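You operate a simulated robot arm through the tools that you are given. There is no shell and no other tool. Be economical: measure what you need, move in short steps, check, and stop when the job is done.

You run a simulated robot arm. Do the job below in one go: nothing can be reset, and whatever is moved stays where it is left.

TASK
Salt the small and the knot cheese on the corner bench with the salt shaker.
Fine: not so much that a rind forms; put the shaker back, then the small cheese on the narrow board; the rest stay where they lie. Set down upright: salt shaker.
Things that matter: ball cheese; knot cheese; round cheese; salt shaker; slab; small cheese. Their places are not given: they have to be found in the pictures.

Only the result counts: the job must be done as asked and must still hold three seconds after the hand-in. Knocking over, shifting, dropping, spilling or breaking anything else fails it.

THE ROBOT
A 6-joint arm with a two-finger parallel gripper, fixed in place. Base frame: the origin is at the foot of the arm, x ahead of it, y to its left, z up; the work surface is at about z = 860. Lengths are in mm, angles in rad, forces in N, time in s.
With the tool pointing down near the work surface it reaches from about 240 to 640 mm from the base axis. Its first joint turns from -1.152 to 1.152 rad. Payload 2.7 kg.
The TCP is the grasp point between the finger pads, 23 mm short of the fingertips. In the tool frame z runs along the fingers and y along their closing line. Largest opening 94 mm; finger width 38, thickness 10; the body of the gripper, 54 by 96 mm, starts 39 mm behind the TCP.
Orientation is that of the tool frame in the base frame, as a unit quaternion [x, y, z, w]. With the fingers straight down and closing along the base's y, the tool's x points along the base's -x, its y along +y and its z along -z.

THE INTERFACE
- The arm moves only by the tool arm_command. Its argument "deltas" is a list of rows, each an object (a shift or turn left out is 0, a gripper value left out holds the last) with "rot": the turn, a rotation vector about the tool's x, y, z in rad, a list of three; "xyz": the shift along the tool's x, y, z in mm, a list of three; "gripper": the closure, from 0 (fully open) to 1 (shut). In form: [{"rot": [wx, wy, wz], "xyz": [dx, dy, dz], "gripper": gripper}, ...]. A call has 1 to 10 rows; each row shifts and turns the commanded pose from where the row before left it, along the tool's axes as they then stand. Each row takes 0.2 s and may step no farther than 50 mm and 0.15 rad from the row before; otherwise, or with a gripper value out of range, the whole call is refused. Where a pose cannot be reached the arm comes as near as it can. A force on the tool above 40 N (or 10 N above the force at the start of the call, whichever is more), or a blocked arm, ends the call early, and 0.2 s more pass. The fingers move at their own pace (about 45 mm/s each) and stop on an object; they squeeze with about 23 N. The grip force told is the motor's: it shows also when the fingers shut on nothing. Time passes only in rows, and 0.2 s behind the last, so rows that do not move let the fingers close. The reply holds the time, the measured pose of the TCP, the force on the tool along the base axes, the opening and the grip force, in the units named above and with some noise, with the torque about the TCP (base axes, N m) and any sound that the robot's microphone picked up.
- Cameras (640 x 400 px; columns grow to the right, rows downward): "scene" is fixed at [85.7, -438.9, 1412.9]; the picture's right is [0.67, -0.74, 0.00], its down [-0.35, -0.32, -0.88] and it looks along [0.65, 0.59, -0.48] (base axes); focal length 350 px, centre (320, 200). "wrist" rides on the gripper at [86, 16, -75] in the tool frame; the picture's right is [-0.18, 0.98, 0.00], its down [-0.58, -0.11, -0.81] and it looks along [-0.79, -0.15, 0.59] (tool axes); focal length 243 px, centre (320, 200).
- snapshot(camera): a new picture of that camera. The clock stands still meanwhile.
- measure_at(camera, pixels): there is no depth. For up to 12 entries [column, row, z] of the newest picture of that camera ("zoom" is the newest enlarged one), the place [x, y] in the base frame at which the ray of that pixel passes the height z, good to about 3 mm. The clock stands still meanwhile.
- enlarge(camera, box): a new picture of the part [left, top, right, bottom] of that camera's present view, enlarged. The clock stands still meanwhile.
- close_job(): hands the job in; it is judged then, once.

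Work in short steps. Measure before you move; look again where a grasp or a placing could have gone wrong, and mend it. You have 80 turns and 46 pictures in all, those below and enlarged ones among them. Open the gripper and draw the arm clear of the work before you hand the job in, unless the task says otherwise; then end with one line.

The tools are called after ">>>" by a JSON object that holds its "method" and its "body". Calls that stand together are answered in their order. arm_command: Moves the arm, as the interface text tells. Its arguments: {"type":"object","properties":{"deltas":{"type":"array","items":{"type":"object","properties":{"rot":{"type":"array","items":{"type":"number"}},"xyz":{"type":"array","items":{"type":"number"}},"gripper":{"type":"number"}}}}},"required":["deltas"]} The other tools are called the same way: snapshot (camera) takes a picture; measure_at (camera, pixels) gives the place at which the rays of pixels pass given heights; enlarge (camera, box) takes an enlarged picture of a part of a camera's view; close_job () hands the job in.

At the start:

```text
time_s: 0.0
eef_pos: [356.7, -34.6, 1254.5]
ee_rot: [0.0, 1.0, 0.002, 0.002]
wrist_force: [0.1, 0.4, 0.1]
moment: [-0.01, 0.0, -0.01]
gripper_width: 94.1
gripper_force: 0.0
```

scene: 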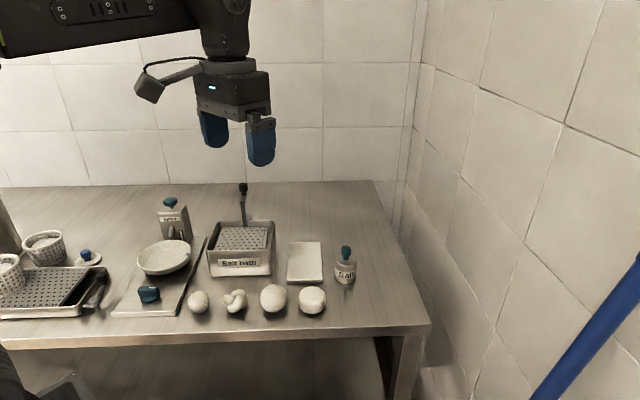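
wrist: 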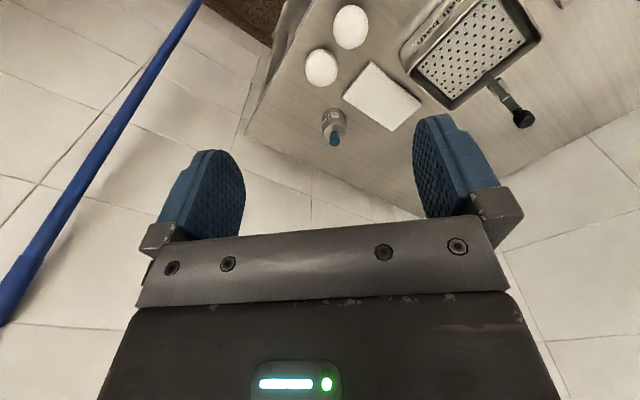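

The scene shows the bench with items in a row near (200,300), (235,300), (273,298), (312,299) and a shaker at (345,268). I enlarge that area to identify things.

>>> {"method": "enlarge", "body": {"camera": "scene", "box": [170, 210, 380, 340]}}

>>> {"method": "enlarge", "body": {"camera": "scene", "box": [0, 180, 250, 336]}}

```text
3.05 times, centred on (275, 275) of scene
```

zoom: 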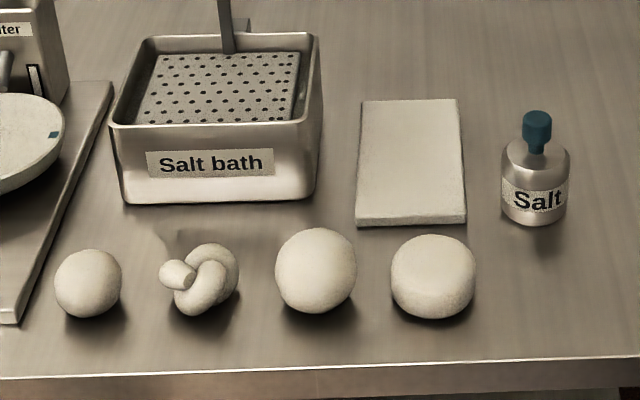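

```text
2.56 times, centred on (125, 258) of scene
```

zoom: 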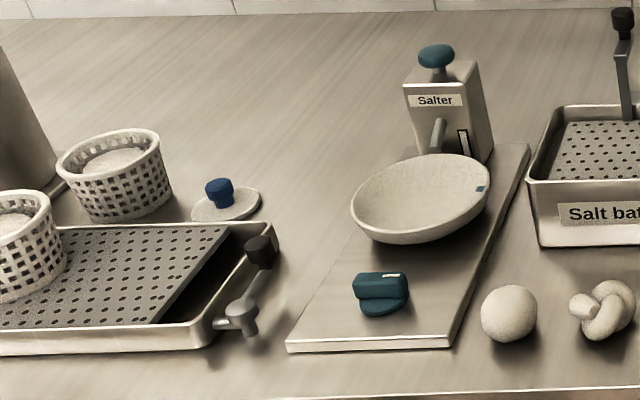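

The small cheese looks to be at (199,302), the knot at (236,301), the ball at (274,298), the round one at (312,300), the white slab at (305,262) and the shaker at (345,268). I measure them at plausible heights.

>>> {"method": "measure_at", "body": {"camera": "scene", "pixels": [[199, 302.5, 878], [188, 302.5, 878], [210, 302.5, 878], [235.7, 301.2, 878], [273.7, 298, 882], [312, 300, 880], [288.8, 242.2, 870], [319.9, 241.6, 870], [322.9, 280.9, 870], [286.8, 281.6, 870], [345.5, 280, 860], [346.5, 247, 930]]}}

>>> {"method": "enlarge", "body": {"camera": "wrist", "box": [240, 0, 560, 200]}}

```text
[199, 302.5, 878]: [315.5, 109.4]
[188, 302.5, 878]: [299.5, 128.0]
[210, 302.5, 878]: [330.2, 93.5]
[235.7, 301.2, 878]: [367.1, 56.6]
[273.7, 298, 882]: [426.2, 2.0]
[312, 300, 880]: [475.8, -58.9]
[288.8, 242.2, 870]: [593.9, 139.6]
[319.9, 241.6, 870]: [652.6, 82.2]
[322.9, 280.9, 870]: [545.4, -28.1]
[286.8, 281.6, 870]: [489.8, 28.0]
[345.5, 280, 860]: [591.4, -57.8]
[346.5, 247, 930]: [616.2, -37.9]
```

```text
2.00 times, centred on (400, 100) of wrist
```

zoom: 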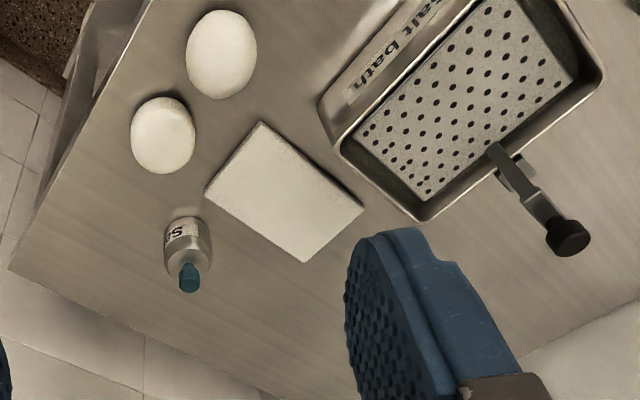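

I take a closer look at the shaker and triangulate it with the wrist view (cap near wrist pixel (334,140)).

>>> {"method": "enlarge", "body": {"camera": "scene", "box": [320, 238, 371, 290]}}

>>> {"method": "measure_at", "body": {"camera": "wrist", "pixels": [[334.5, 142, 920], [334.5, 142, 940], [334.5, 142, 960], [332, 110, 860]]}}

>>> {"method": "measure_at", "body": {"camera": "scene", "pixels": [[346.3, 250, 900], [346.3, 250, 920], [346.3, 250, 940], [346.3, 250, 960], [334, 274, 870], [356, 274, 870]]}}

```text
7.69 times, centred on (346, 264) of scene
```

zoom: 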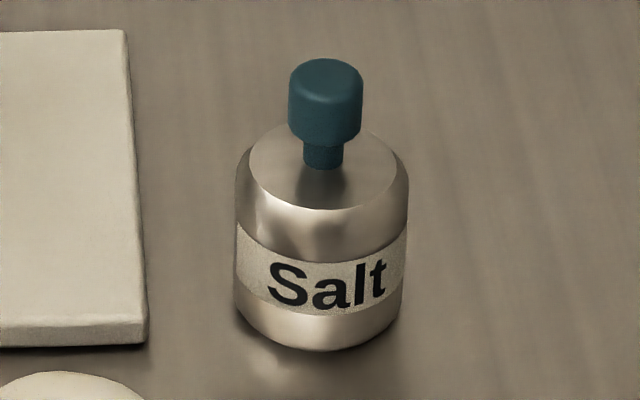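

```text
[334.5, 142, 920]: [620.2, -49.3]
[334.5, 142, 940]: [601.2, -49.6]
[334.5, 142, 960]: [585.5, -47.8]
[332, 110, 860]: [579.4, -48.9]
```

```text
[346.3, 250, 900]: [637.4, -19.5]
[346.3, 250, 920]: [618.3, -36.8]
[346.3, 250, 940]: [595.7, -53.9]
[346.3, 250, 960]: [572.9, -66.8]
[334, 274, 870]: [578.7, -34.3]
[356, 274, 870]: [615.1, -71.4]
```

The cap lies near (603,-49) at z about 935. I check the heights of the knob top, knob bottom and body top along this axis.

>>> {"method": "measure_at", "body": {"camera": "scene", "pixels": [[346.8, 247.7, 935], [346.8, 247.7, 945], [346.8, 247.7, 950], [346.3, 259.4, 900], [346.3, 259.4, 910], [346.3, 259.4, 920], [346.3, 256, 915], [346.3, 256, 925]]}}

```text
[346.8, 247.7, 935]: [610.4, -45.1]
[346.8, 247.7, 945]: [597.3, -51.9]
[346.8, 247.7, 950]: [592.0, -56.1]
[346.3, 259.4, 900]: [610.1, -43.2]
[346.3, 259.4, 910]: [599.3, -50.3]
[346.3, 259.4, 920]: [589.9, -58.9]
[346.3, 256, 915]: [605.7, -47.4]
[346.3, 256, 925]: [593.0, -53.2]
```

Knob spans about z 917–941 and body top is about 907. I move above the shaker in open air first (TCP to about (603,-49,1010)).

>>> {"method": "arm_command", "body": {"deltas": [{"xyz": [-35.2, -2.1, 34.9], "gripper": 0}, {"xyz": [-35.2, -2.1, 34.9]}, {"xyz": [-35.2, -2.1, 34.9]}, {"xyz": [-35.2, -2.1, 34.9]}, {"xyz": [-35.2, -2.1, 34.9]}, {"xyz": [-35.2, -2.1, 34.9]}, {"xyz": [-35.2, -2.1, 34.9]}, {}]}}

>>> {"method": "snapshot", "body": {"camera": "wrist"}}

```text
time_s: 1.8
eef_pos: [605.2, -49.3, 1010.3]
ee_rot: [-0.001, 1.0, 0.001, 0.001]
wrist_force: [0.0, 0.0, 1.1]
moment: [-0.03, 0.0, -0.05]
gripper_width: 93.8
gripper_force: 0.1
```

```text
39 pictures are left
```

wrist: 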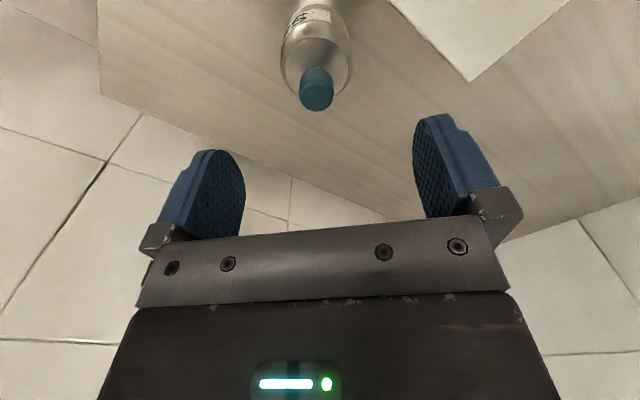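

The knob top is seen at about (318,95) in the wrist view; I measure it at z 941 to refine.

>>> {"method": "measure_at", "body": {"camera": "wrist", "pixels": [[316, 100, 941], [316, 100, 935], [317, 75, 930], [316, 60, 908]]}}

>>> {"method": "enlarge", "body": {"camera": "wrist", "box": [240, 0, 400, 120]}}

```text
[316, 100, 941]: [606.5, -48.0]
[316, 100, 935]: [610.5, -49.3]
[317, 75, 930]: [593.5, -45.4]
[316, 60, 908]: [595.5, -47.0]
```

```text
3.33 times, centred on (320, 60) of wrist
```

zoom: 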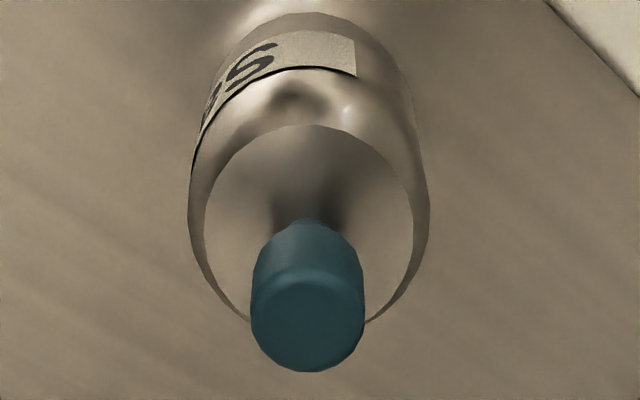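

The knob top centre is at about (604,-48), nearly under the TCP. The body top has no holes, so the knob is a handle; I descend to z 933 and close.

>>> {"method": "arm_command", "body": {"deltas": [{"xyz": [1, 1, 30]}, {"xyz": [0, 0, 30]}, {"xyz": [0, 0, 17]}, {}, {"gripper": 1}, {}, {}, {}, {}]}}

>>> {"method": "snapshot", "body": {"camera": "wrist"}}

```text
time_s: 3.8
eef_pos: [605.4, -47.5, 935.6]
ee_rot: [-0.001, 1.0, -0.001, 0.004]
wrist_force: [-0.3, -0.2, 15.7]
moment: [0.01, 0.04, 0.0]
gripper_width: 21.1
gripper_force: 22.8
```

```text
37 pictures are left
```

wrist: 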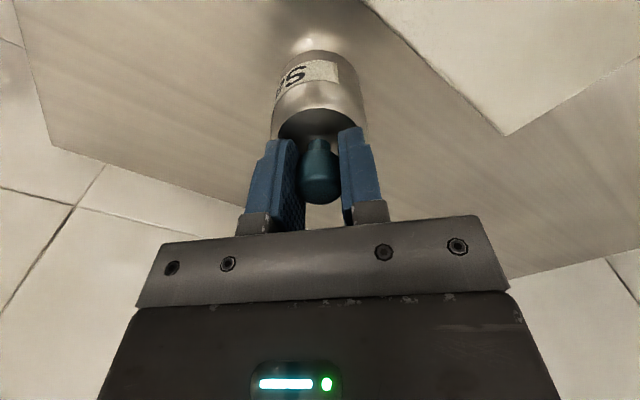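

Held: width 21.1 mm, 22.8 N, fingertips touching the body top (15.7 N). I lift gently and check.

>>> {"method": "arm_command", "body": {"deltas": [{"xyz": [0, 0, -5]}, {"xyz": [0, 0, -20]}, {"xyz": [0, 0, -30]}, {"xyz": [0, 0, -30]}, {"xyz": [0, 0, -30]}, {}]}}

>>> {"method": "enlarge", "body": {"camera": "scene", "box": [280, 130, 420, 300]}}

```text
time_s: 5.2
eef_pos: [603.2, -48.1, 1048.6]
ee_rot: [-0.001, 1.0, 0.002, 0.002]
wrist_force: [-0.2, 0.1, -1.3]
moment: [-0.01, 0.0, -0.02]
gripper_width: 21.4
gripper_force: 22.7
```

```text
2.35 times, centred on (350, 215) of scene
```

zoom: 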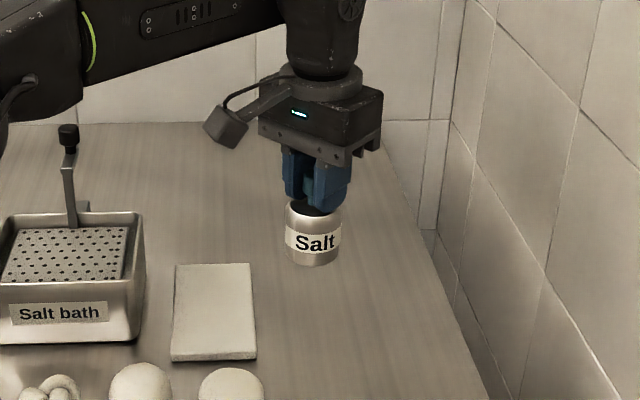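

The shaker hangs upright, weight ~2.4 N. I carry it smoothly at this height toward the small cheese, stopping a bit short at about (395,65).

>>> {"method": "arm_command", "body": {"deltas": [{"xyz": [8, 4.4, 0]}, {"xyz": [18, 9.8, 0]}, {"xyz": [24, 13.1, 0]}, {"xyz": [27, 14.7, 0]}, {"xyz": [27, 14.7, 0]}, {"xyz": [27, 14.7, 0]}, {"xyz": [27, 14.7, 0]}, {"xyz": [24, 13.1, 0]}, {"xyz": [18, 9.8, 0]}, {"xyz": [8, 4.4, 0]}]}}

>>> {"method": "snapshot", "body": {"camera": "wrist"}}

```text
time_s: 7.4
eef_pos: [396.2, 65.2, 1047.5]
ee_rot: [0.0, 1.0, 0.002, 0.001]
wrist_force: [0.5, -0.2, -1.5]
moment: [0.01, 0.01, -0.01]
gripper_width: 21.3
gripper_force: 23.1
```

```text
35 pictures are left
```

wrist: 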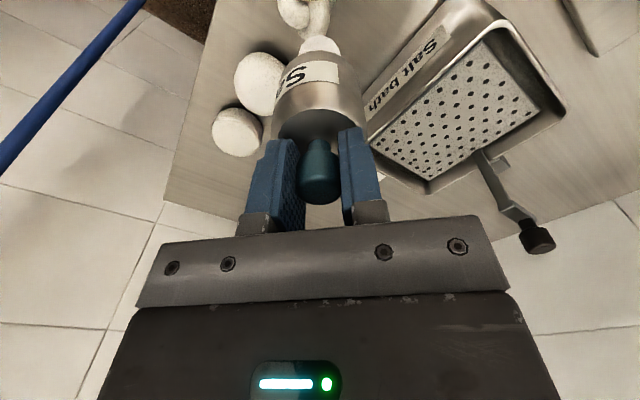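

I move over the small cheese, estimated centre (313,104), and lower to TCP z about 1015 (shaker bottom about 940).

>>> {"method": "arm_command", "body": {"deltas": [{"xyz": [8, 4, 0]}, {"xyz": [20, 10, 0]}, {"xyz": [20, 10, 0]}, {"xyz": [20, 8, 0]}, {"xyz": [11, 5, 0]}, {"xyz": [4, 2, 5]}, {"xyz": [0, 0, 14]}, {"xyz": [0, 0, 14]}, {}]}}

>>> {"method": "enlarge", "body": {"camera": "scene", "box": [140, 180, 300, 330]}}

>>> {"method": "snapshot", "body": {"camera": "wrist"}}

```text
time_s: 9.4
eef_pos: [312.2, 105.8, 1015.3]
ee_rot: [0.0, 1.0, 0.001, 0.001]
wrist_force: [-0.4, -0.2, -0.8]
moment: [-0.01, 0.02, 0.01]
gripper_width: 21.2
gripper_force: 22.5
```

```text
2.67 times, centred on (220, 255) of scene
```

zoom: 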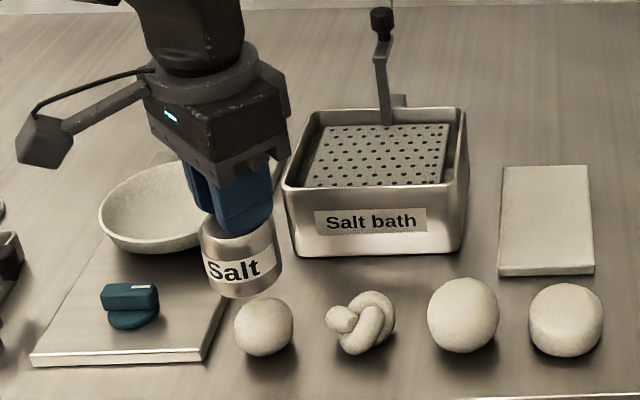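

```text
33 pictures are left
```

wrist: 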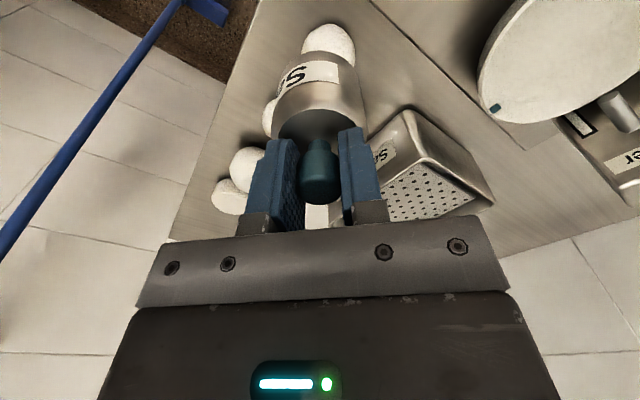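

I cross-check: shaker bottom centre at zoom (243,284), cheese centre at zoom (264,326), cheese top in wrist view near (329,42).

>>> {"method": "measure_at", "body": {"camera": "zoom", "pixels": [[243, 284, 940], [264, 326, 880], [264, 326, 885], [235, 326, 882], [293, 326, 882], [360, 322, 878], [464, 316, 885]]}}

>>> {"method": "measure_at", "body": {"camera": "wrist", "pixels": [[329, 45, 882], [303, 45, 882], [355, 45, 882], [329, 24, 870]]}}

```text
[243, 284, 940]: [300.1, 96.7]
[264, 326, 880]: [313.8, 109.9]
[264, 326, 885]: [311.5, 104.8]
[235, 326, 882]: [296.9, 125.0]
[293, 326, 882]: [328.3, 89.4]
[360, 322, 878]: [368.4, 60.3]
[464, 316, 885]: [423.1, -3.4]
```

```text
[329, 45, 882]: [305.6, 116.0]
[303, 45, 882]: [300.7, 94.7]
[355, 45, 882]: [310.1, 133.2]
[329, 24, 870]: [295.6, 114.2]
```

The views agree the cheese is near (311,110), just under the shaker. I shift 3 mm in y, lower 8 mm, and try one gentle up–down shake.

>>> {"method": "arm_command", "body": {"deltas": [{"xyz": [0, 3.5, 8]}, {}, {"xyz": [0, 0, -15]}, {"xyz": [0, 0, 15]}, {"xyz": [0, 0, -15]}, {"xyz": [0, 0, 15]}, {}]}}

>>> {"method": "enlarge", "body": {"camera": "scene", "box": [160, 260, 240, 330]}}

```text
time_s: 11.0
eef_pos: [311.7, 107.9, 1006.7]
ee_rot: [-0.001, 1.0, 0.002, 0.002]
wrist_force: [0.1, 0.5, -1.9]
moment: [-0.01, -0.01, 0.02]
gripper_width: 21.2
gripper_force: 23.2
```

```text
5.71 times, centred on (200, 295) of scene
```

zoom: 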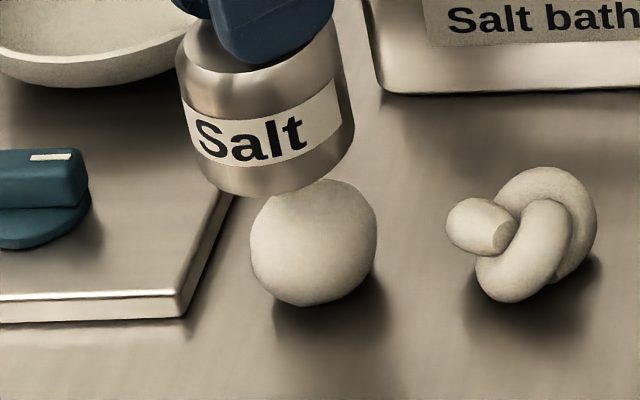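

No sound, no salt seen yet. The shaker should go a few mm to the right in the scene view; I shift by (+3,-2) and shake more briskly.

>>> {"method": "arm_command", "body": {"deltas": [{"xyz": [-2, -1, 0]}, {"xyz": [0, 0, -35]}, {"xyz": [0, 0, 35]}, {"xyz": [0, 0, -35]}, {"xyz": [0, 0, 35]}, {}]}}

>>> {"method": "enlarge", "body": {"camera": "scene", "box": [160, 260, 240, 330]}}

```text
time_s: 12.4
eef_pos: [313.9, 104.7, 1006.6]
ee_rot: [-0.002, 1.0, 0.001, 0.001]
wrist_force: [1.0, 0.0, -1.2]
moment: [0.02, -0.03, -0.03]
gripper_width: 21.2
gripper_force: 23.2
```

```text
5.71 times, centred on (200, 295) of scene
```

zoom: 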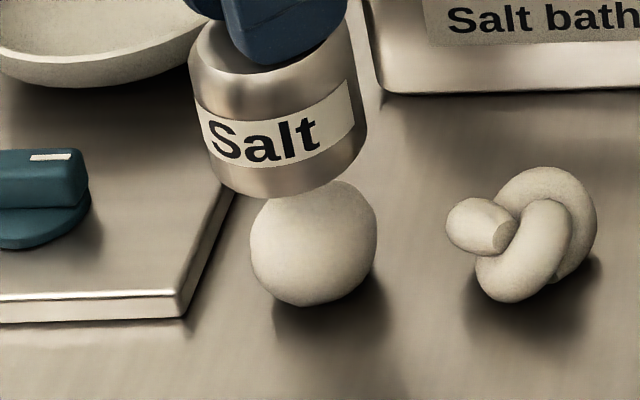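

The shaker hides the cheese's top in both views. I raise it 70 mm and move it aside toward the base to look at the cheese's upper face.

>>> {"method": "arm_command", "body": {"deltas": [{"xyz": [0, 0, -20]}, {"xyz": [0, 0, -25]}, {"xyz": [0, 0, -25]}, {}]}}

>>> {"method": "enlarge", "body": {"camera": "scene", "box": [180, 280, 260, 330]}}

>>> {"method": "snapshot", "body": {"camera": "wrist"}}

```text
time_s: 13.4
eef_pos: [314.9, 106.7, 1078.4]
ee_rot: [-0.001, 1.0, 0.001, 0.002]
wrist_force: [-0.3, 0.1, -1.4]
moment: [0.03, -0.01, -0.01]
gripper_width: 21.1
gripper_force: 23.4
```

```text
8.00 times, centred on (220, 305) of scene
```

zoom: 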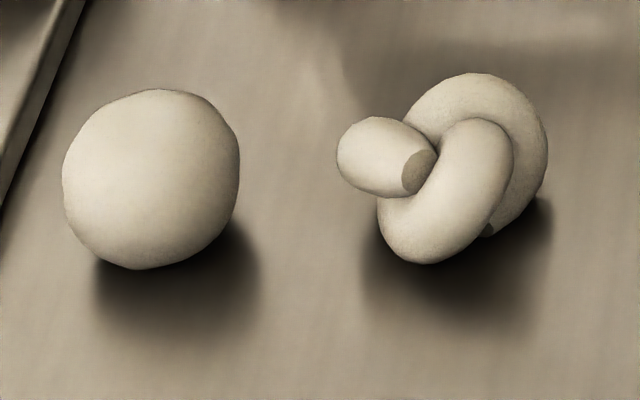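

```text
29 pictures are left
```

wrist: 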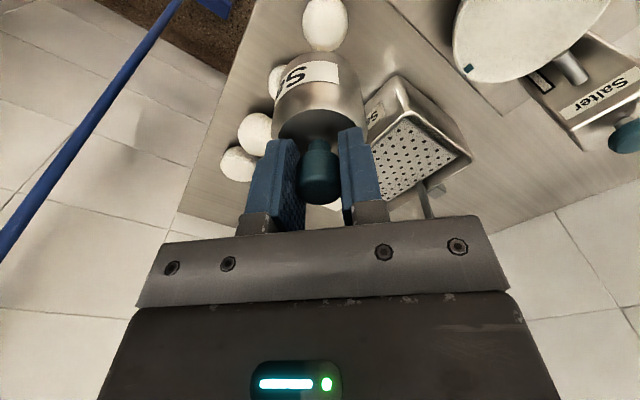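

Still no salt on the small cheese (zoom (150,180)). I go back down and try full-speed shakes plus a small rocking, then look.

>>> {"method": "arm_command", "body": {"deltas": [{"xyz": [0, 0, 35]}, {"xyz": [0, 0, 35]}, {"xyz": [0, 0, -50]}, {"xyz": [0, 0, 50]}, {"xyz": [0, 0, -50]}, {"xyz": [0, 0, 50]}, {"rot": [0.15, 0, 0]}, {"rot": [-0.15, 0, 0]}, {"rot": [-0.15, 0, 0]}, {"rot": [0.15, 0, 0]}]}}

>>> {"method": "arm_command", "body": {"deltas": [{"xyz": [0, 0, -30]}, {"xyz": [0, 0, -40]}, {}]}}

>>> {"method": "enlarge", "body": {"camera": "scene", "box": [180, 280, 260, 330]}}

```text
time_s: 15.6
eef_pos: [313.5, 105.9, 1005.9]
ee_rot: [0.0, 1.0, 0.001, 0.001]
wrist_force: [-0.6, -0.6, -1.3]
moment: [-0.01, 0.03, -0.02]
gripper_width: 21.3
gripper_force: 22.9
```

```text
time_s: 16.4
eef_pos: [315.1, 105.5, 1078.4]
ee_rot: [-0.001, 1.0, 0.001, 0.002]
wrist_force: [0.0, -1.0, -1.5]
moment: [-0.02, 0.0, -0.02]
gripper_width: 21.4
gripper_force: 23.2
```

```text
8.00 times, centred on (220, 305) of scene
```

zoom: 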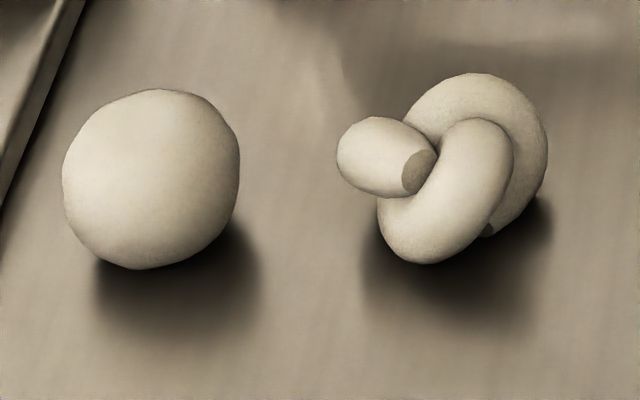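

Upright shaking does nothing, so I test tilting: I roll the tool sideways (shaker bottom toward +y) by about 60° over the cheese and look.

>>> {"method": "arm_command", "body": {"deltas": [{"rot": [-0.15, 0, 0]}, {"rot": [-0.15, 0, 0]}, {"rot": [-0.15, 0, 0]}, {"rot": [-0.15, 0, 0]}, {"rot": [-0.15, 0, 0]}, {"rot": [-0.15, 0, 0]}, {"rot": [-0.15, 0, 0]}, {}]}}

>>> {"method": "snapshot", "body": {"camera": "scene"}}

```text
time_s: 18.2
eef_pos: [315.3, 106.6, 1075.9]
ee_rot: [-0.001, 0.864, 0.503, 0.002]
wrist_force: [0.1, -0.1, -1.3]
moment: [-0.05, 0.03, -0.01]
gripper_width: 21.3
gripper_force: 23.2
```

```text
27 pictures are left
```

scene: 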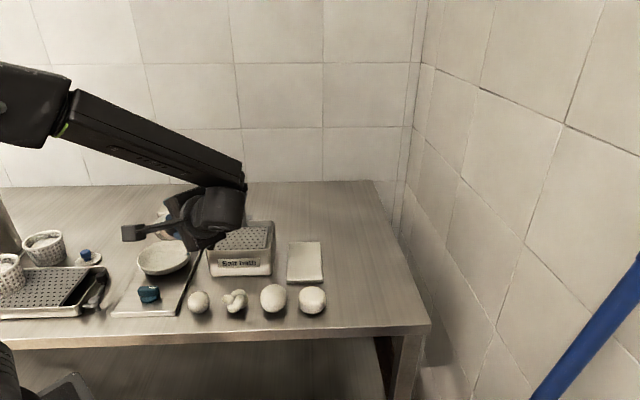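

Tilting sideways works well. I raise 80 mm and continue rolling to about 115° to find out whether the shaker dispenses when tipped over.

>>> {"method": "arm_command", "body": {"deltas": [{"xyz": [0, 34.8, -20]}, {"xyz": [0, 34.8, -20]}, {"rot": [-0.15, 0, 0]}, {"rot": [-0.15, 0, 0]}, {"rot": [-0.15, 0, 0]}, {"rot": [-0.15, 0, 0]}, {"rot": [-0.15, 0, 0]}, {"rot": [-0.15, 0, 0]}, {}]}}

>>> {"method": "snapshot", "body": {"camera": "scene"}}

```text
time_s: 20.2
eef_pos: [314.1, 105.7, 1156.8]
ee_rot: [-0.002, 0.561, 0.828, 0.001]
wrist_force: [0.4, -0.3, -1.8]
moment: [-0.06, 0.03, -0.01]
gripper_width: 21.4
gripper_force: 23.0
```

```text
26 pictures are left
```

scene: 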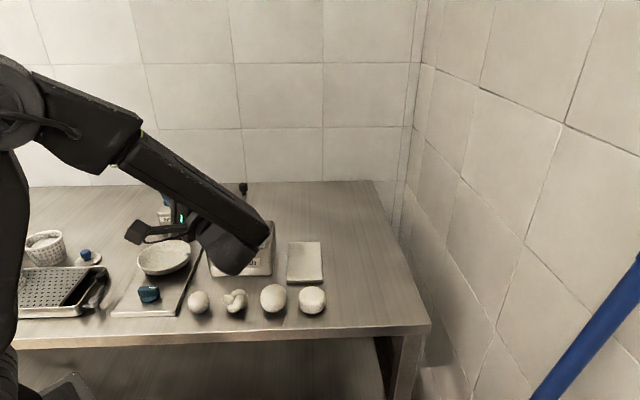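

No sound and nothing seen. I roll back and tilt the other way so the scene camera can see the shaker's underside for holes.

>>> {"method": "arm_command", "body": {"deltas": [{"rot": [0.15, 0, 0]}, {"rot": [0.15, 0, 0]}, {"rot": [0.15, 0, 0]}, {"rot": [0.15, 0, 0]}, {"rot": [0.15, 0, 0]}, {"rot": [0.15, 0, 0]}, {"rot": [0.15, 0, 0]}, {"rot": [0.15, 0, 0]}, {"rot": [0.15, 0, 0]}, {"rot": [0.15, 0, 0]}]}}

>>> {"method": "arm_command", "body": {"deltas": [{"rot": [0.15, 0, 0]}, {"rot": [0.15, 0, 0]}, {"rot": [0.15, 0, 0]}, {"rot": [0.15, 0, 0]}, {"rot": [0.15, 0, 0]}, {"rot": [0.15, 0, 0]}, {"rot": [0.15, 0, 0]}, {"rot": [0.15, 0, 0]}, {"rot": [0.15, 0, 0]}, {"rot": [0.15, 0, 0]}]}}

>>> {"method": "snapshot", "body": {"camera": "scene"}}

```text
time_s: 22.4
eef_pos: [313.0, 105.8, 1156.0]
ee_rot: [0.0, 0.975, 0.222, 0.001]
wrist_force: [0.1, 0.1, -1.7]
moment: [-0.09, -0.01, 0.0]
gripper_width: 21.0
gripper_force: 23.2
```

```text
time_s: 24.6
eef_pos: [313.7, 106.9, 1157.2]
ee_rot: [0.001, 0.865, -0.502, 0.002]
wrist_force: [0.0, -0.1, -1.8]
moment: [0.04, 0.01, 0.01]
gripper_width: 21.0
gripper_force: 23.5
```

```text
25 pictures are left
```

scene: 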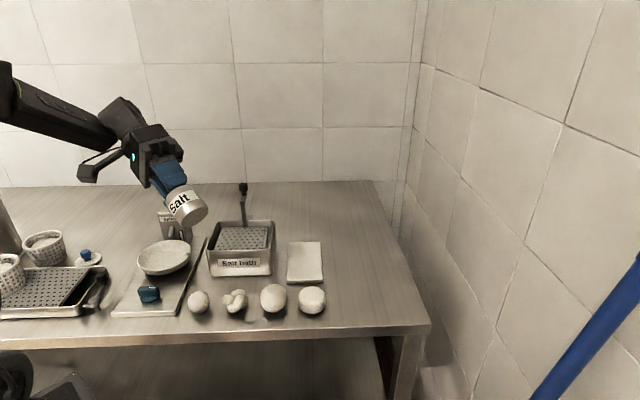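

I zoom in on the shaker's underside at about (188,205).

>>> {"method": "enlarge", "body": {"camera": "scene", "box": [150, 170, 230, 235]}}

```text
6.15 times, centred on (190, 202) of scene
```

zoom: 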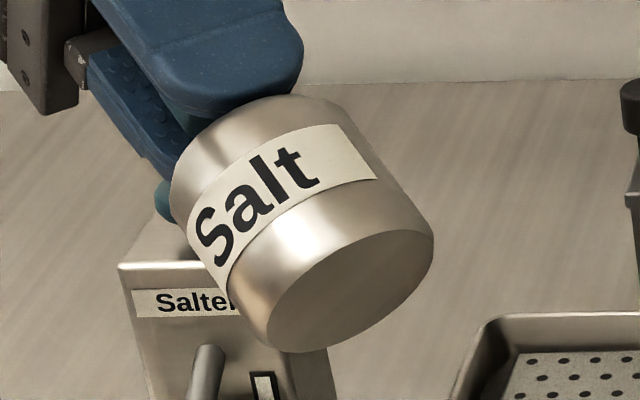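

The underside is plain. So likely it must be inverted and shaken; I roll back to the other side (bottom toward +y, arm over the empty front edge) to about 115°.

>>> {"method": "arm_command", "body": {"deltas": [{"rot": [-0.15, 0, 0]}, {"rot": [-0.15, 0, 0]}, {"rot": [-0.15, 0, 0]}, {"rot": [-0.15, 0, 0]}, {"rot": [-0.15, 0, 0]}, {"rot": [-0.15, 0, 0]}, {"rot": [-0.15, 0, 0]}, {"rot": [-0.15, 0, 0]}, {"rot": [-0.15, 0, 0]}, {"rot": [-0.15, 0, 0]}]}}

>>> {"method": "arm_command", "body": {"deltas": [{"rot": [-0.15, 0, 0]}, {"rot": [-0.15, 0, 0]}, {"rot": [-0.15, 0, 0]}, {"rot": [-0.15, 0, 0]}, {"rot": [-0.15, 0, 0]}, {"rot": [-0.15, 0, 0]}, {"rot": [-0.15, 0, 0]}, {"rot": [-0.15, 0, 0]}, {"rot": [-0.15, 0, 0]}, {"rot": [-0.15, 0, 0]}]}}

>>> {"method": "arm_command", "body": {"deltas": [{"rot": [-0.15, 0, 0]}, {"rot": [-0.15, 0, 0]}, {"rot": [-0.15, 0, 0]}, {"rot": [-0.15, 0, 0]}, {}]}}

>>> {"method": "snapshot", "body": {"camera": "scene"}}

```text
time_s: 26.8
eef_pos: [313.4, 106.4, 1156.6]
ee_rot: [-0.002, 0.974, 0.225, 0.002]
wrist_force: [0.6, -0.3, -1.2]
moment: [0.0, 0.05, 0.01]
gripper_width: 21.0
gripper_force: 22.9
```

```text
time_s: 29.0
eef_pos: [312.8, 106.1, 1157.1]
ee_rot: [-0.002, 0.559, 0.829, 0.001]
wrist_force: [0.4, 0.7, -0.7]
moment: [-0.06, -0.01, 0.0]
gripper_width: 21.2
gripper_force: 23.3
```

```text
time_s: 30.2
eef_pos: [362.8, 230.0, 1274.4]
ee_rot: [0.001, 0.294, 0.956, 0.0]
wrist_force: [0.3, 0.1, -1.0]
moment: [-0.01, 0.0, 0.0]
gripper_width: 21.0
gripper_force: 23.3
out of reach, approached as far as the arm can: row 1, 2, 3, 4
```

```text
23 pictures are left
```

scene: 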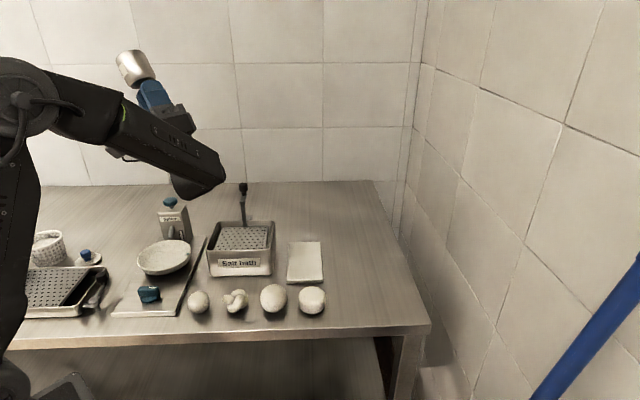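

Even at 146° (arm at its reach limit) nothing fell by itself, so it needs shaking. I roll back to 112° over the small cheese and lower by 70 mm.

>>> {"method": "arm_command", "body": {"deltas": [{"rot": [0.15, 0, 0]}, {"rot": [0.15, 0, 0]}, {"rot": [0.15, 0, 0]}, {"rot": [0.15, 0, 0]}, {}, {}]}}

>>> {"method": "arm_command", "body": {"deltas": [{"xyz": [0, -22, -9]}, {"xyz": [0, -22, -9]}, {"xyz": [0, -21, -8]}, {}]}}

>>> {"method": "snapshot", "body": {"camera": "scene"}}

```text
time_s: 31.6
eef_pos: [362.2, 230.0, 1273.9]
ee_rot: [-0.002, 0.561, 0.828, 0.0]
wrist_force: [1.0, -0.1, -0.7]
moment: [-0.04, 0.01, 0.01]
gripper_width: 21.1
gripper_force: 23.2
```

```text
time_s: 32.6
eef_pos: [363.0, 229.9, 1202.9]
ee_rot: [-0.001, 0.561, 0.828, 0.0]
wrist_force: [0.0, -0.3, -1.5]
moment: [-0.05, 0.0, -0.01]
gripper_width: 21.0
gripper_force: 22.9
```

```text
22 pictures are left
```

scene: 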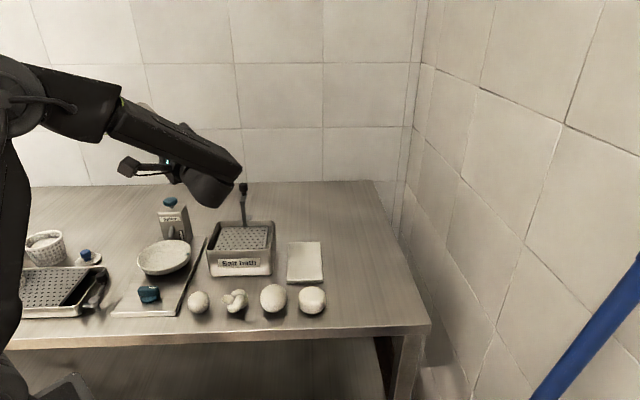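

The reference was rebased; I'm now at (363,230,1203) with 112° tilt. I move back over the small cheese at (313,106) and lower to z about 1100.

>>> {"method": "arm_command", "body": {"deltas": [{"xyz": [10, -9.2, -30.5]}, {"xyz": [10, -9.2, -30.5]}, {"xyz": [10, -9.2, -30.5]}, {"xyz": [10, -9.2, -30.5]}, {"xyz": [10, -9.2, -30.5]}, {}]}}

>>> {"method": "snapshot", "body": {"camera": "scene"}}

```text
time_s: 34.0
eef_pos: [312.4, 105.8, 1106.5]
ee_rot: [-0.002, 0.56, 0.828, 0.0]
wrist_force: [-0.9, 0.7, -0.8]
moment: [-0.04, -0.03, 0.0]
gripper_width: 21.2
gripper_force: 23.0
```

```text
21 pictures are left
```

scene: 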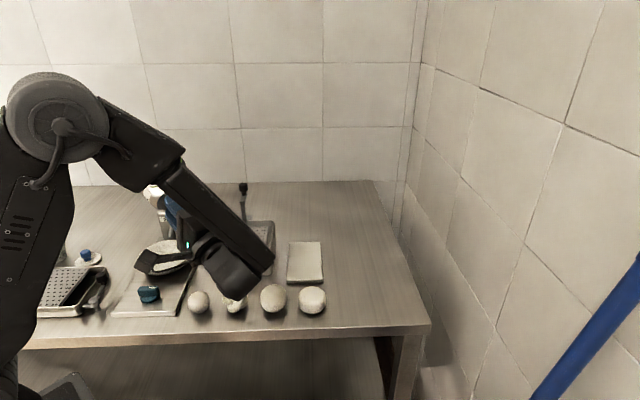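

Now a shake in this tipped-over pose: two 45 mm up–down cycles above the cheese, watching for sound.

>>> {"method": "arm_command", "body": {"deltas": [{"xyz": [0, 41.7, 16.9]}, {"xyz": [0, -41.7, -16.9]}, {"xyz": [0, 41.7, 16.9]}, {"xyz": [0, -41.7, -16.9]}, {}]}}

>>> {"method": "enlarge", "body": {"camera": "scene", "box": [160, 270, 260, 330]}}

```text
time_s: 35.2
eef_pos: [313.9, 104.3, 1101.4]
ee_rot: [-0.002, 0.561, 0.828, 0.001]
wrist_force: [0.2, -0.4, -1.6]
moment: [-0.07, -0.02, 0.0]
gripper_width: 21.0
gripper_force: 22.7
```

```text
6.40 times, centred on (210, 300) of scene
```

zoom: 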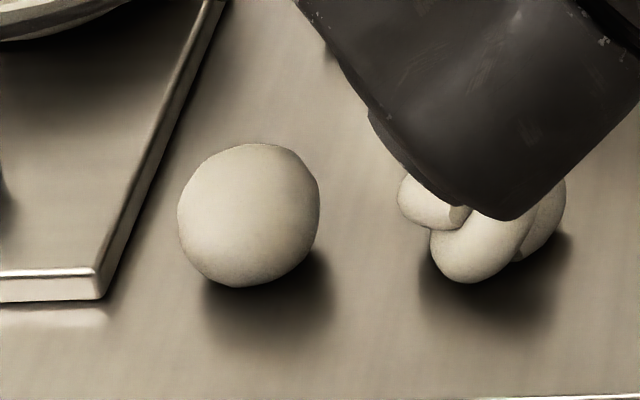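

Nothing again. I return upright, lower close to the cheese, and next test sideways shaking, listening for sound.

>>> {"method": "arm_command", "body": {"deltas": [{"rot": [0.15, 0, 0]}, {"rot": [0.15, 0, 0]}, {"rot": [0.15, 0, 0]}, {"rot": [0.15, 0, 0]}, {"rot": [0.15, 0, 0]}, {"rot": [0.15, 0, 0]}, {"rot": [0.15, 0, 0]}, {"rot": [0.15, 0, 0]}, {"rot": [0.15, 0, 0]}, {"rot": [0.15, 0, 0]}]}}

>>> {"method": "arm_command", "body": {"deltas": [{"rot": [0.15, 0, 0]}, {"rot": [0.15, 0, 0]}, {"rot": [0.15, 0, 0]}, {"xyz": [0, 0, 35]}, {"xyz": [0, 0, 35]}, {"xyz": [0, 0, 25]}, {}]}}

>>> {"method": "arm_command", "body": {"deltas": [{"xyz": [0, 12, 0]}, {"xyz": [0, -24, 0]}, {"xyz": [0, 24, 0]}, {"xyz": [0, -24, 0]}, {"xyz": [0, 24, 0]}, {"xyz": [0, -24, 0]}, {"xyz": [0, 24, 0]}, {"xyz": [0, -12, 0]}, {}]}}

>>> {"method": "enlarge", "body": {"camera": "scene", "box": [160, 260, 260, 330]}}

```text
time_s: 37.4
eef_pos: [313.2, 103.5, 1105.9]
ee_rot: [-0.001, 0.975, 0.222, 0.001]
wrist_force: [0.1, -0.6, -1.2]
moment: [-0.04, -0.02, -0.02]
gripper_width: 21.1
gripper_force: 23.3
```

```text
time_s: 39.0
eef_pos: [313.5, 103.9, 1010.5]
ee_rot: [-0.001, 1.0, 0.001, 0.001]
wrist_force: [-0.2, 0.8, -1.0]
moment: [-0.02, -0.05, 0.0]
gripper_width: 20.9
gripper_force: 23.1
```

```text
time_s: 41.0
eef_pos: [314.1, 105.5, 1010.2]
ee_rot: [-0.001, 1.0, 0.001, 0.002]
wrist_force: [-0.2, -0.4, -2.1]
moment: [-0.01, -0.01, -0.02]
gripper_width: 21.2
gripper_force: 22.9
```

```text
5.71 times, centred on (210, 295) of scene
```

zoom: 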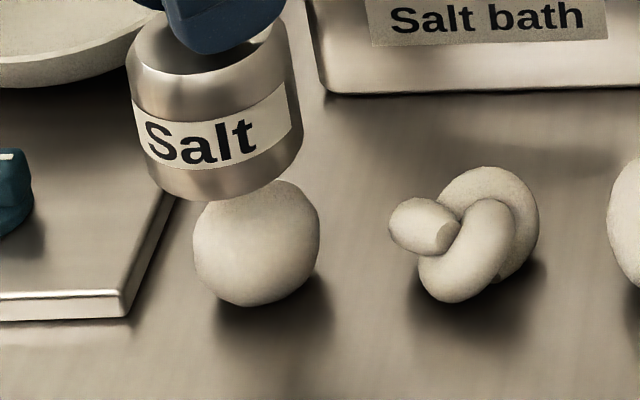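

Sideways shaking upright also does nothing. The likely way is a body grip with full inversion, so I carry the shaker back to its place to regrasp it from the side.

>>> {"method": "arm_command", "body": {"deltas": [{"xyz": [0, 0, -20]}, {"xyz": [0, 0, -20]}, {"xyz": [-25, -13, 0]}, {"xyz": [-40, -21, 0]}, {"xyz": [-45, -24, 0]}, {"xyz": [-45, -24, 0]}, {"xyz": [-45, -24, 0]}, {"xyz": [-45, -24, 0]}, {"xyz": [-35, -18, 0]}, {"xyz": [-11, -5, 0]}]}}

```text
refused: row 5 steps farther than a row can; nothing moved
```

Row 5 was too long; I resend with shorter steps.

>>> {"method": "arm_command", "body": {"deltas": [{"xyz": [0, 0, -20]}, {"xyz": [0, 0, -20]}, {"xyz": [-25, -13, 0]}, {"xyz": [-40, -21, 0]}, {"xyz": [-41, -22, 0]}, {"xyz": [-41, -22, 0]}, {"xyz": [-41, -22, 0]}, {"xyz": [-41, -22, 0]}, {"xyz": [-35, -18, 0]}, {"xyz": [-27, -13, 0]}]}}

>>> {"method": "arm_command", "body": {"deltas": [{}, {"xyz": [0, 0, 30]}, {"xyz": [0, 0, 30]}, {"xyz": [0, 0, 30]}, {"xyz": [0, 0, 15]}, {}]}}

```text
time_s: 43.2
eef_pos: [603.8, -47.9, 1050.8]
ee_rot: [0.0, 1.0, 0.001, 0.001]
wrist_force: [0.4, 0.3, -2.2]
moment: [-0.01, 0.01, -0.01]
gripper_width: 21.1
gripper_force: 22.7
```

```text
time_s: 44.6
eef_pos: [606.6, -48.6, 945.5]
ee_rot: [-0.001, 1.0, 0.001, 0.002]
wrist_force: [0.3, 1.3, -1.7]
moment: [0.01, 0.01, 0.0]
gripper_width: 21.4
gripper_force: 23.0
```

At z 945, about 10 mm above seating. I lower gently until contact.

>>> {"method": "arm_command", "body": {"deltas": [{"xyz": [0.5, 0.5, 4]}, {"xyz": [0, 0, 3]}, {"xyz": [0, 0, 2]}, {"xyz": [0, 0, 1]}, {}]}}

```text
time_s: 45.8
eef_pos: [603.9, -46.6, 937.8]
ee_rot: [-0.002, 1.0, 0.0, 0.004]
wrist_force: [-4.1, -0.1, 21.4]
moment: [0.0, -0.12, -0.03]
gripper_width: 21.2
gripper_force: 23.1
```

Contact (21 N): seated. I ease off 1.5 mm, release and go straight up.

>>> {"method": "arm_command", "body": {"deltas": [{"xyz": [0, 0, -1.5]}, {"gripper": 0.0}, {}, {}, {}, {}, {"xyz": [0, 0, -30]}, {"xyz": [0, 0, -40]}, {"xyz": [0, 0, -40]}, {}]}}

>>> {"method": "enlarge", "body": {"camera": "scene", "box": [190, 150, 430, 310]}}

```text
time_s: 48.0
eef_pos: [603.9, -47.2, 1044.5]
ee_rot: [0.0, 1.0, 0.001, 0.001]
wrist_force: [-0.6, -0.2, 0.4]
moment: [0.05, -0.01, 0.0]
gripper_width: 93.8
gripper_force: 0.0
```

```text
2.50 times, centred on (310, 230) of scene
```

zoom: 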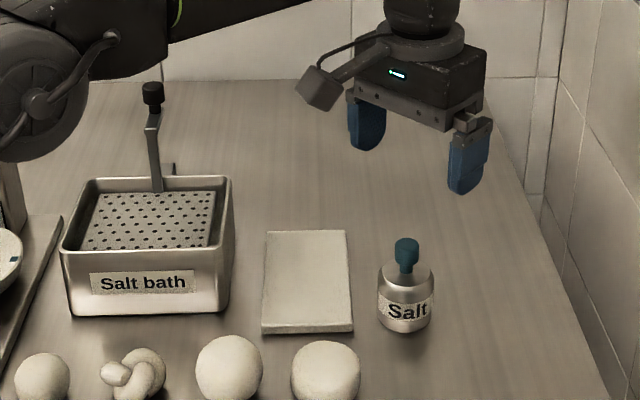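

The shaker stands in place. I now yaw the tool 90° (closing along x) and tilt 55° so the fingers point toward -y and down, at this safe height.

>>> {"method": "arm_command", "body": {"deltas": [{"rot": [0, 0, -0.15]}, {"rot": [0, 0, -0.15]}, {"rot": [0, 0, -0.15]}, {"rot": [0, 0, -0.15]}, {"rot": [0, 0, -0.15]}, {"rot": [0, 0, -0.15]}, {"rot": [0, 0, -0.15]}, {"rot": [0, 0, -0.15]}, {"rot": [0, 0, -0.15]}, {"rot": [0, 0, -0.15]}]}}

>>> {"method": "arm_command", "body": {"deltas": [{"rot": [0, 0, -0.0708]}, {"xyz": [-35, 0, -20]}, {"xyz": [-35, 0, -10]}, {"rot": [0, 0.15, 0]}, {"rot": [0, 0.15, 0]}, {"rot": [0, 0.15, 0]}, {"rot": [0, 0.15, 0]}, {"rot": [0, 0.15, 0]}, {"rot": [0, 0.15, 0]}, {"rot": [0, 0.06, 0]}]}}

>>> {"method": "snapshot", "body": {"camera": "wrist"}}

```text
time_s: 50.2
eef_pos: [603.8, -48.2, 1047.7]
ee_rot: [-0.683, 0.73, -0.001, 0.002]
wrist_force: [0.4, -0.5, -0.3]
moment: [0.01, 0.0, 0.0]
gripper_width: 94.0
gripper_force: 0.2
```

```text
time_s: 52.4
eef_pos: [604.7, 22.8, 1078.1]
ee_rot: [-0.626, 0.627, -0.328, -0.326]
wrist_force: [-0.4, -0.5, -0.5]
moment: [0.01, -0.01, 0.02]
gripper_width: 93.8
gripper_force: 0.0
```

```text
17 pictures are left
```

wrist: 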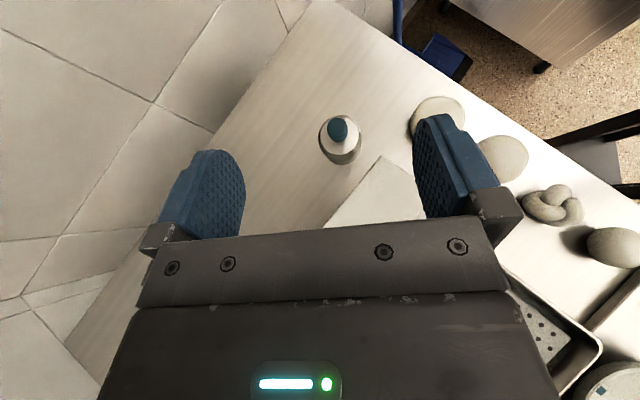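

The tool is at 55° tilt, at (605,23,1078); the knob appears at (339,130). I verify its place.

>>> {"method": "measure_at", "body": {"camera": "wrist", "pixels": [[338, 126, 943], [340, 150, 909], [340, 161, 862]]}}

```text
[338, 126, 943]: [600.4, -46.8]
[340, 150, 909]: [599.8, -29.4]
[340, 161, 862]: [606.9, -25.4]
```

Knob at about (602,-47). I go down to the pre-grasp point (603,23,944), which is off to the side and above the slab.

>>> {"method": "arm_command", "body": {"deltas": [{"xyz": [-36.6, 1, 25.6]}, {"xyz": [-36.6, 0, 25.6]}, {"xyz": [-36.6, 0, 25.6]}, {}]}}

>>> {"method": "snapshot", "body": {"camera": "scene"}}

>>> {"method": "snapshot", "body": {"camera": "wrist"}}

```text
time_s: 53.4
eef_pos: [604.5, 22.6, 942.4]
ee_rot: [-0.627, 0.629, -0.326, -0.325]
wrist_force: [1.2, -0.4, -1.2]
moment: [-0.04, -0.01, -0.01]
gripper_width: 94.2
gripper_force: 0.0
```

```text
16 pictures are left
```

scene: 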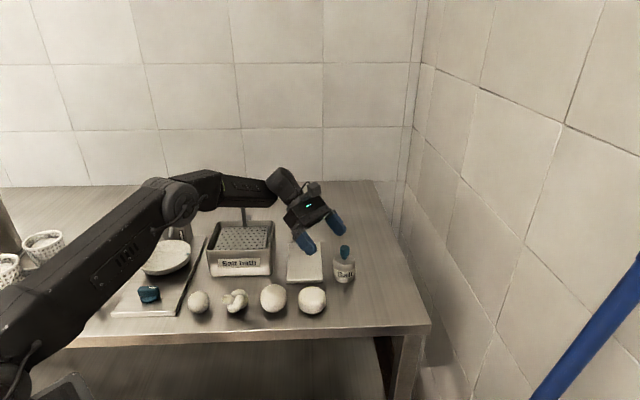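

```text
15 pictures are left
```

wrist: 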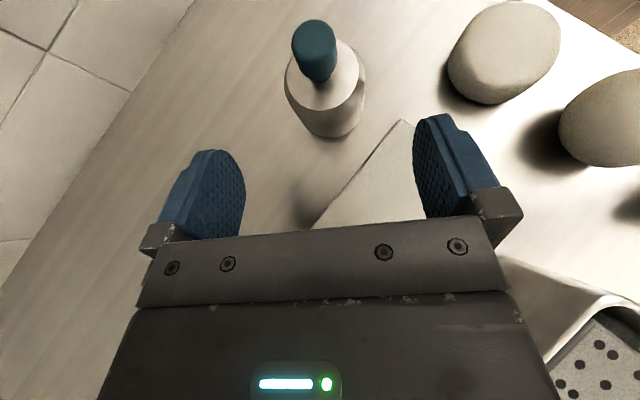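

Shaker is centred between the fingers at (322,80). I advance 85 mm along the fingers to straddle the body, without closing yet.

>>> {"method": "arm_command", "body": {"deltas": [{"xyz": [0, 0, 25]}, {"xyz": [0, 0, 25]}, {"xyz": [0, 0, 20]}, {"xyz": [0, 0, 15]}, {}]}}

>>> {"method": "enlarge", "body": {"camera": "scene", "box": [270, 180, 400, 310]}}

```text
time_s: 54.6
eef_pos: [603.1, -49.0, 895.4]
ee_rot: [-0.627, 0.628, -0.327, -0.325]
wrist_force: [0.9, -0.1, 0.1]
moment: [0.0, 0.0, 0.02]
gripper_width: 94.0
gripper_force: 0.1
```

```text
3.08 times, centred on (335, 245) of scene
```

zoom: 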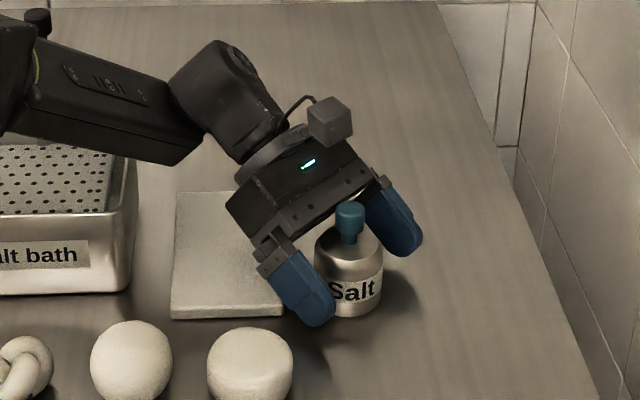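

The fingers straddle the body well and nothing is touched. I close, then lift a little.

>>> {"method": "arm_command", "body": {"deltas": [{"gripper": 1}, {}, {}, {}, {}]}}

>>> {"method": "arm_command", "body": {"deltas": [{"xyz": [8, 0, -6]}, {"xyz": [24, 0, -17]}, {"xyz": [24, 0, -17]}, {"xyz": [24, 0, -17]}, {"xyz": [24, 0, -17]}, {}]}}

>>> {"method": "snapshot", "body": {"camera": "wrist"}}

```text
time_s: 55.8
eef_pos: [604.1, -48.2, 894.6]
ee_rot: [0.627, -0.627, 0.327, 0.325]
wrist_force: [-0.6, -0.4, -0.3]
moment: [0.04, 0.05, 0.05]
gripper_width: 51.2
gripper_force: 23.2
```

```text
time_s: 57.2
eef_pos: [601.9, -45.5, 1023.0]
ee_rot: [-0.627, 0.628, -0.326, -0.326]
wrist_force: [-0.6, 0.3, -1.0]
moment: [0.01, -0.03, 0.02]
gripper_width: 51.1
gripper_force: 22.7
```

```text
13 pictures are left
```

wrist: 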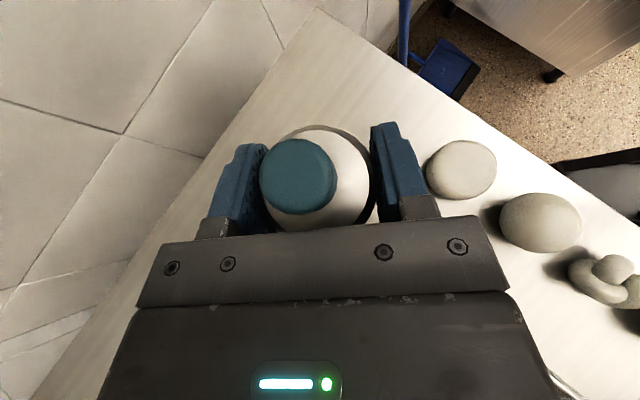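

The shaker body is held (51 mm, 23 N). I carry it, still upright, to above the small cheese's area at about (312,133,1060).

>>> {"method": "arm_command", "body": {"deltas": [{"xyz": [4, 8, -8]}, {"xyz": [3, 25, -15]}, {"xyz": [-10, 37, -21]}, {"xyz": [-10, 37, -21]}, {"xyz": [-10, 37, -21]}, {"xyz": [-10, 37, -21]}, {"xyz": [-10, 37, -21]}, {"xyz": [-10, 37, -21]}, {"xyz": [-10, 25, -12]}, {"xyz": [-8, 10, -6]}]}}

```text
time_s: 59.4
eef_pos: [312.5, 130.7, 1058.3]
ee_rot: [-0.627, 0.628, -0.327, -0.325]
wrist_force: [-0.7, -0.8, -1.3]
moment: [0.0, -0.01, 0.0]
gripper_width: 50.9
gripper_force: 23.2
```

At (312,131,1058). I now rotate the tool about its y axis by 2.53 rad in total, so it points toward +y horizontally and the shaker tips to 145°.

>>> {"method": "arm_command", "body": {"deltas": [{"rot": [0, -0.15, 0]}, {"rot": [0, -0.15, 0]}, {"rot": [0, -0.15, 0]}, {"rot": [0, -0.15, 0]}, {"rot": [0, -0.15, 0]}, {"rot": [0, -0.15, 0]}, {"rot": [0, -0.15, 0]}, {"rot": [0, -0.15, 0]}, {"rot": [0, -0.15, 0]}, {"rot": [0, -0.15, 0]}]}}

>>> {"method": "arm_command", "body": {"deltas": [{"rot": [0, -0.15, 0]}, {"rot": [0, -0.15, 0]}, {"rot": [0, -0.15, 0]}, {"rot": [0, -0.15, 0]}, {"rot": [0, -0.15, 0]}, {"rot": [0, -0.15, 0]}, {"rot": [0, -0.13, 0]}, {}]}}

>>> {"method": "enlarge", "body": {"camera": "scene", "box": [130, 170, 290, 330]}}

```text
time_s: 61.6
eef_pos: [312.3, 130.7, 1059.6]
ee_rot: [0.682, -0.681, -0.189, -0.19]
wrist_force: [-1.0, -0.5, -2.4]
moment: [0.01, 0.02, -0.04]
gripper_width: 51.2
gripper_force: 22.7
```

```text
time_s: 63.4
eef_pos: [312.2, 130.6, 1060.2]
ee_rot: [-0.5, 0.499, 0.499, 0.501]
wrist_force: [-0.3, -0.1, -1.2]
moment: [0.0, -0.01, -0.01]
gripper_width: 51.2
gripper_force: 23.1
```

```text
2.50 times, centred on (210, 250) of scene
```

zoom: 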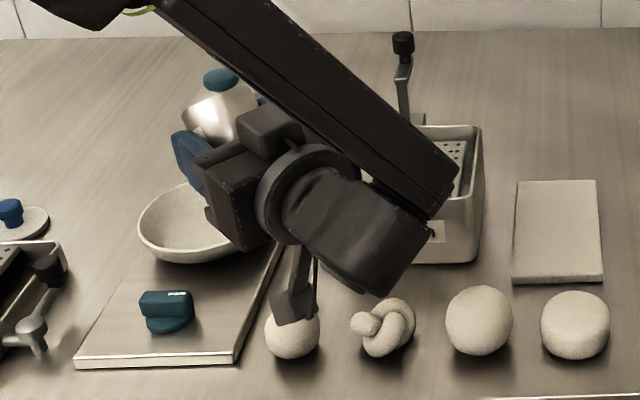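

The shaker is now tipped at 145° with head near (312,104). I lower 50 mm and shake twice by 35 mm vertically.

>>> {"method": "arm_command", "body": {"deltas": [{"xyz": [25, 0, 0]}, {"xyz": [25, 0, 0]}, {}, {"xyz": [-35, 0, 0]}, {"xyz": [35, 0, 0]}, {"xyz": [-35, 0, 0]}, {"xyz": [35, 0, 0]}, {}]}}

>>> {"method": "enlarge", "body": {"camera": "scene", "box": [160, 260, 260, 330]}}

```text
time_s: 65.2
eef_pos: [311.9, 131.4, 1009.1]
ee_rot: [0.501, -0.499, -0.5, -0.5]
wrist_force: [0.7, -0.3, -1.6]
moment: [-0.01, -0.02, 0.03]
gripper_width: 51.1
gripper_force: 23.0
```

```text
5.71 times, centred on (210, 295) of scene
```

zoom: 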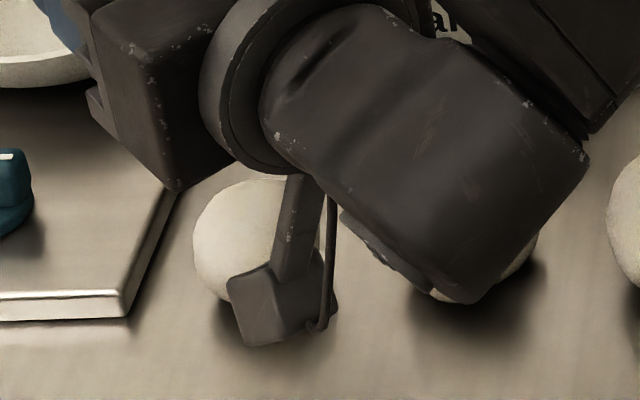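

No effect at 145° with two shakes. I tip further to about 165° (raising to keep the camera clear of the cheese) and shake more vigorously.

>>> {"method": "arm_command", "body": {"deltas": [{"xyz": [-35, 0, -12]}, {"rot": [0, -0.15, 0]}, {"rot": [0, -0.15, 0]}, {"rot": [0, -0.05, 0]}, {"xyz": [-42.3, 0, 15.4]}, {"xyz": [42.3, 0, -15.4]}, {"xyz": [-42.3, 0, 15.4]}, {"xyz": [42.3, 0, -15.4]}, {"xyz": [-42.3, 0, 15.4]}, {"xyz": [42.3, 0, -15.4]}]}}

>>> {"method": "snapshot", "body": {"camera": "scene"}}

```text
time_s: 67.4
eef_pos: [316.4, 120.1, 1044.6]
ee_rot: [-0.407, 0.404, 0.579, 0.58]
wrist_force: [0.8, 0.4, -1.2]
moment: [0.01, -0.05, -0.01]
gripper_width: 51.1
gripper_force: 22.7
```

```text
10 pictures are left
```

scene: 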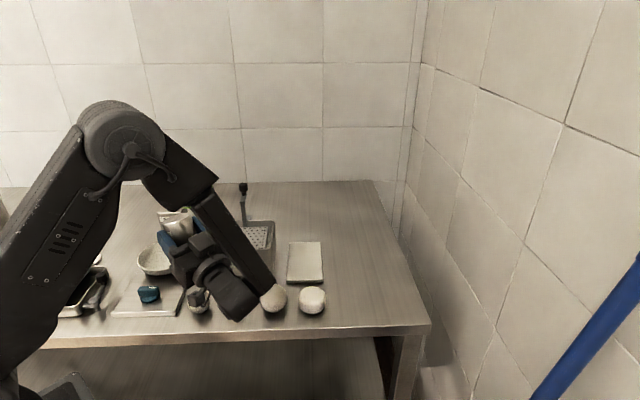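

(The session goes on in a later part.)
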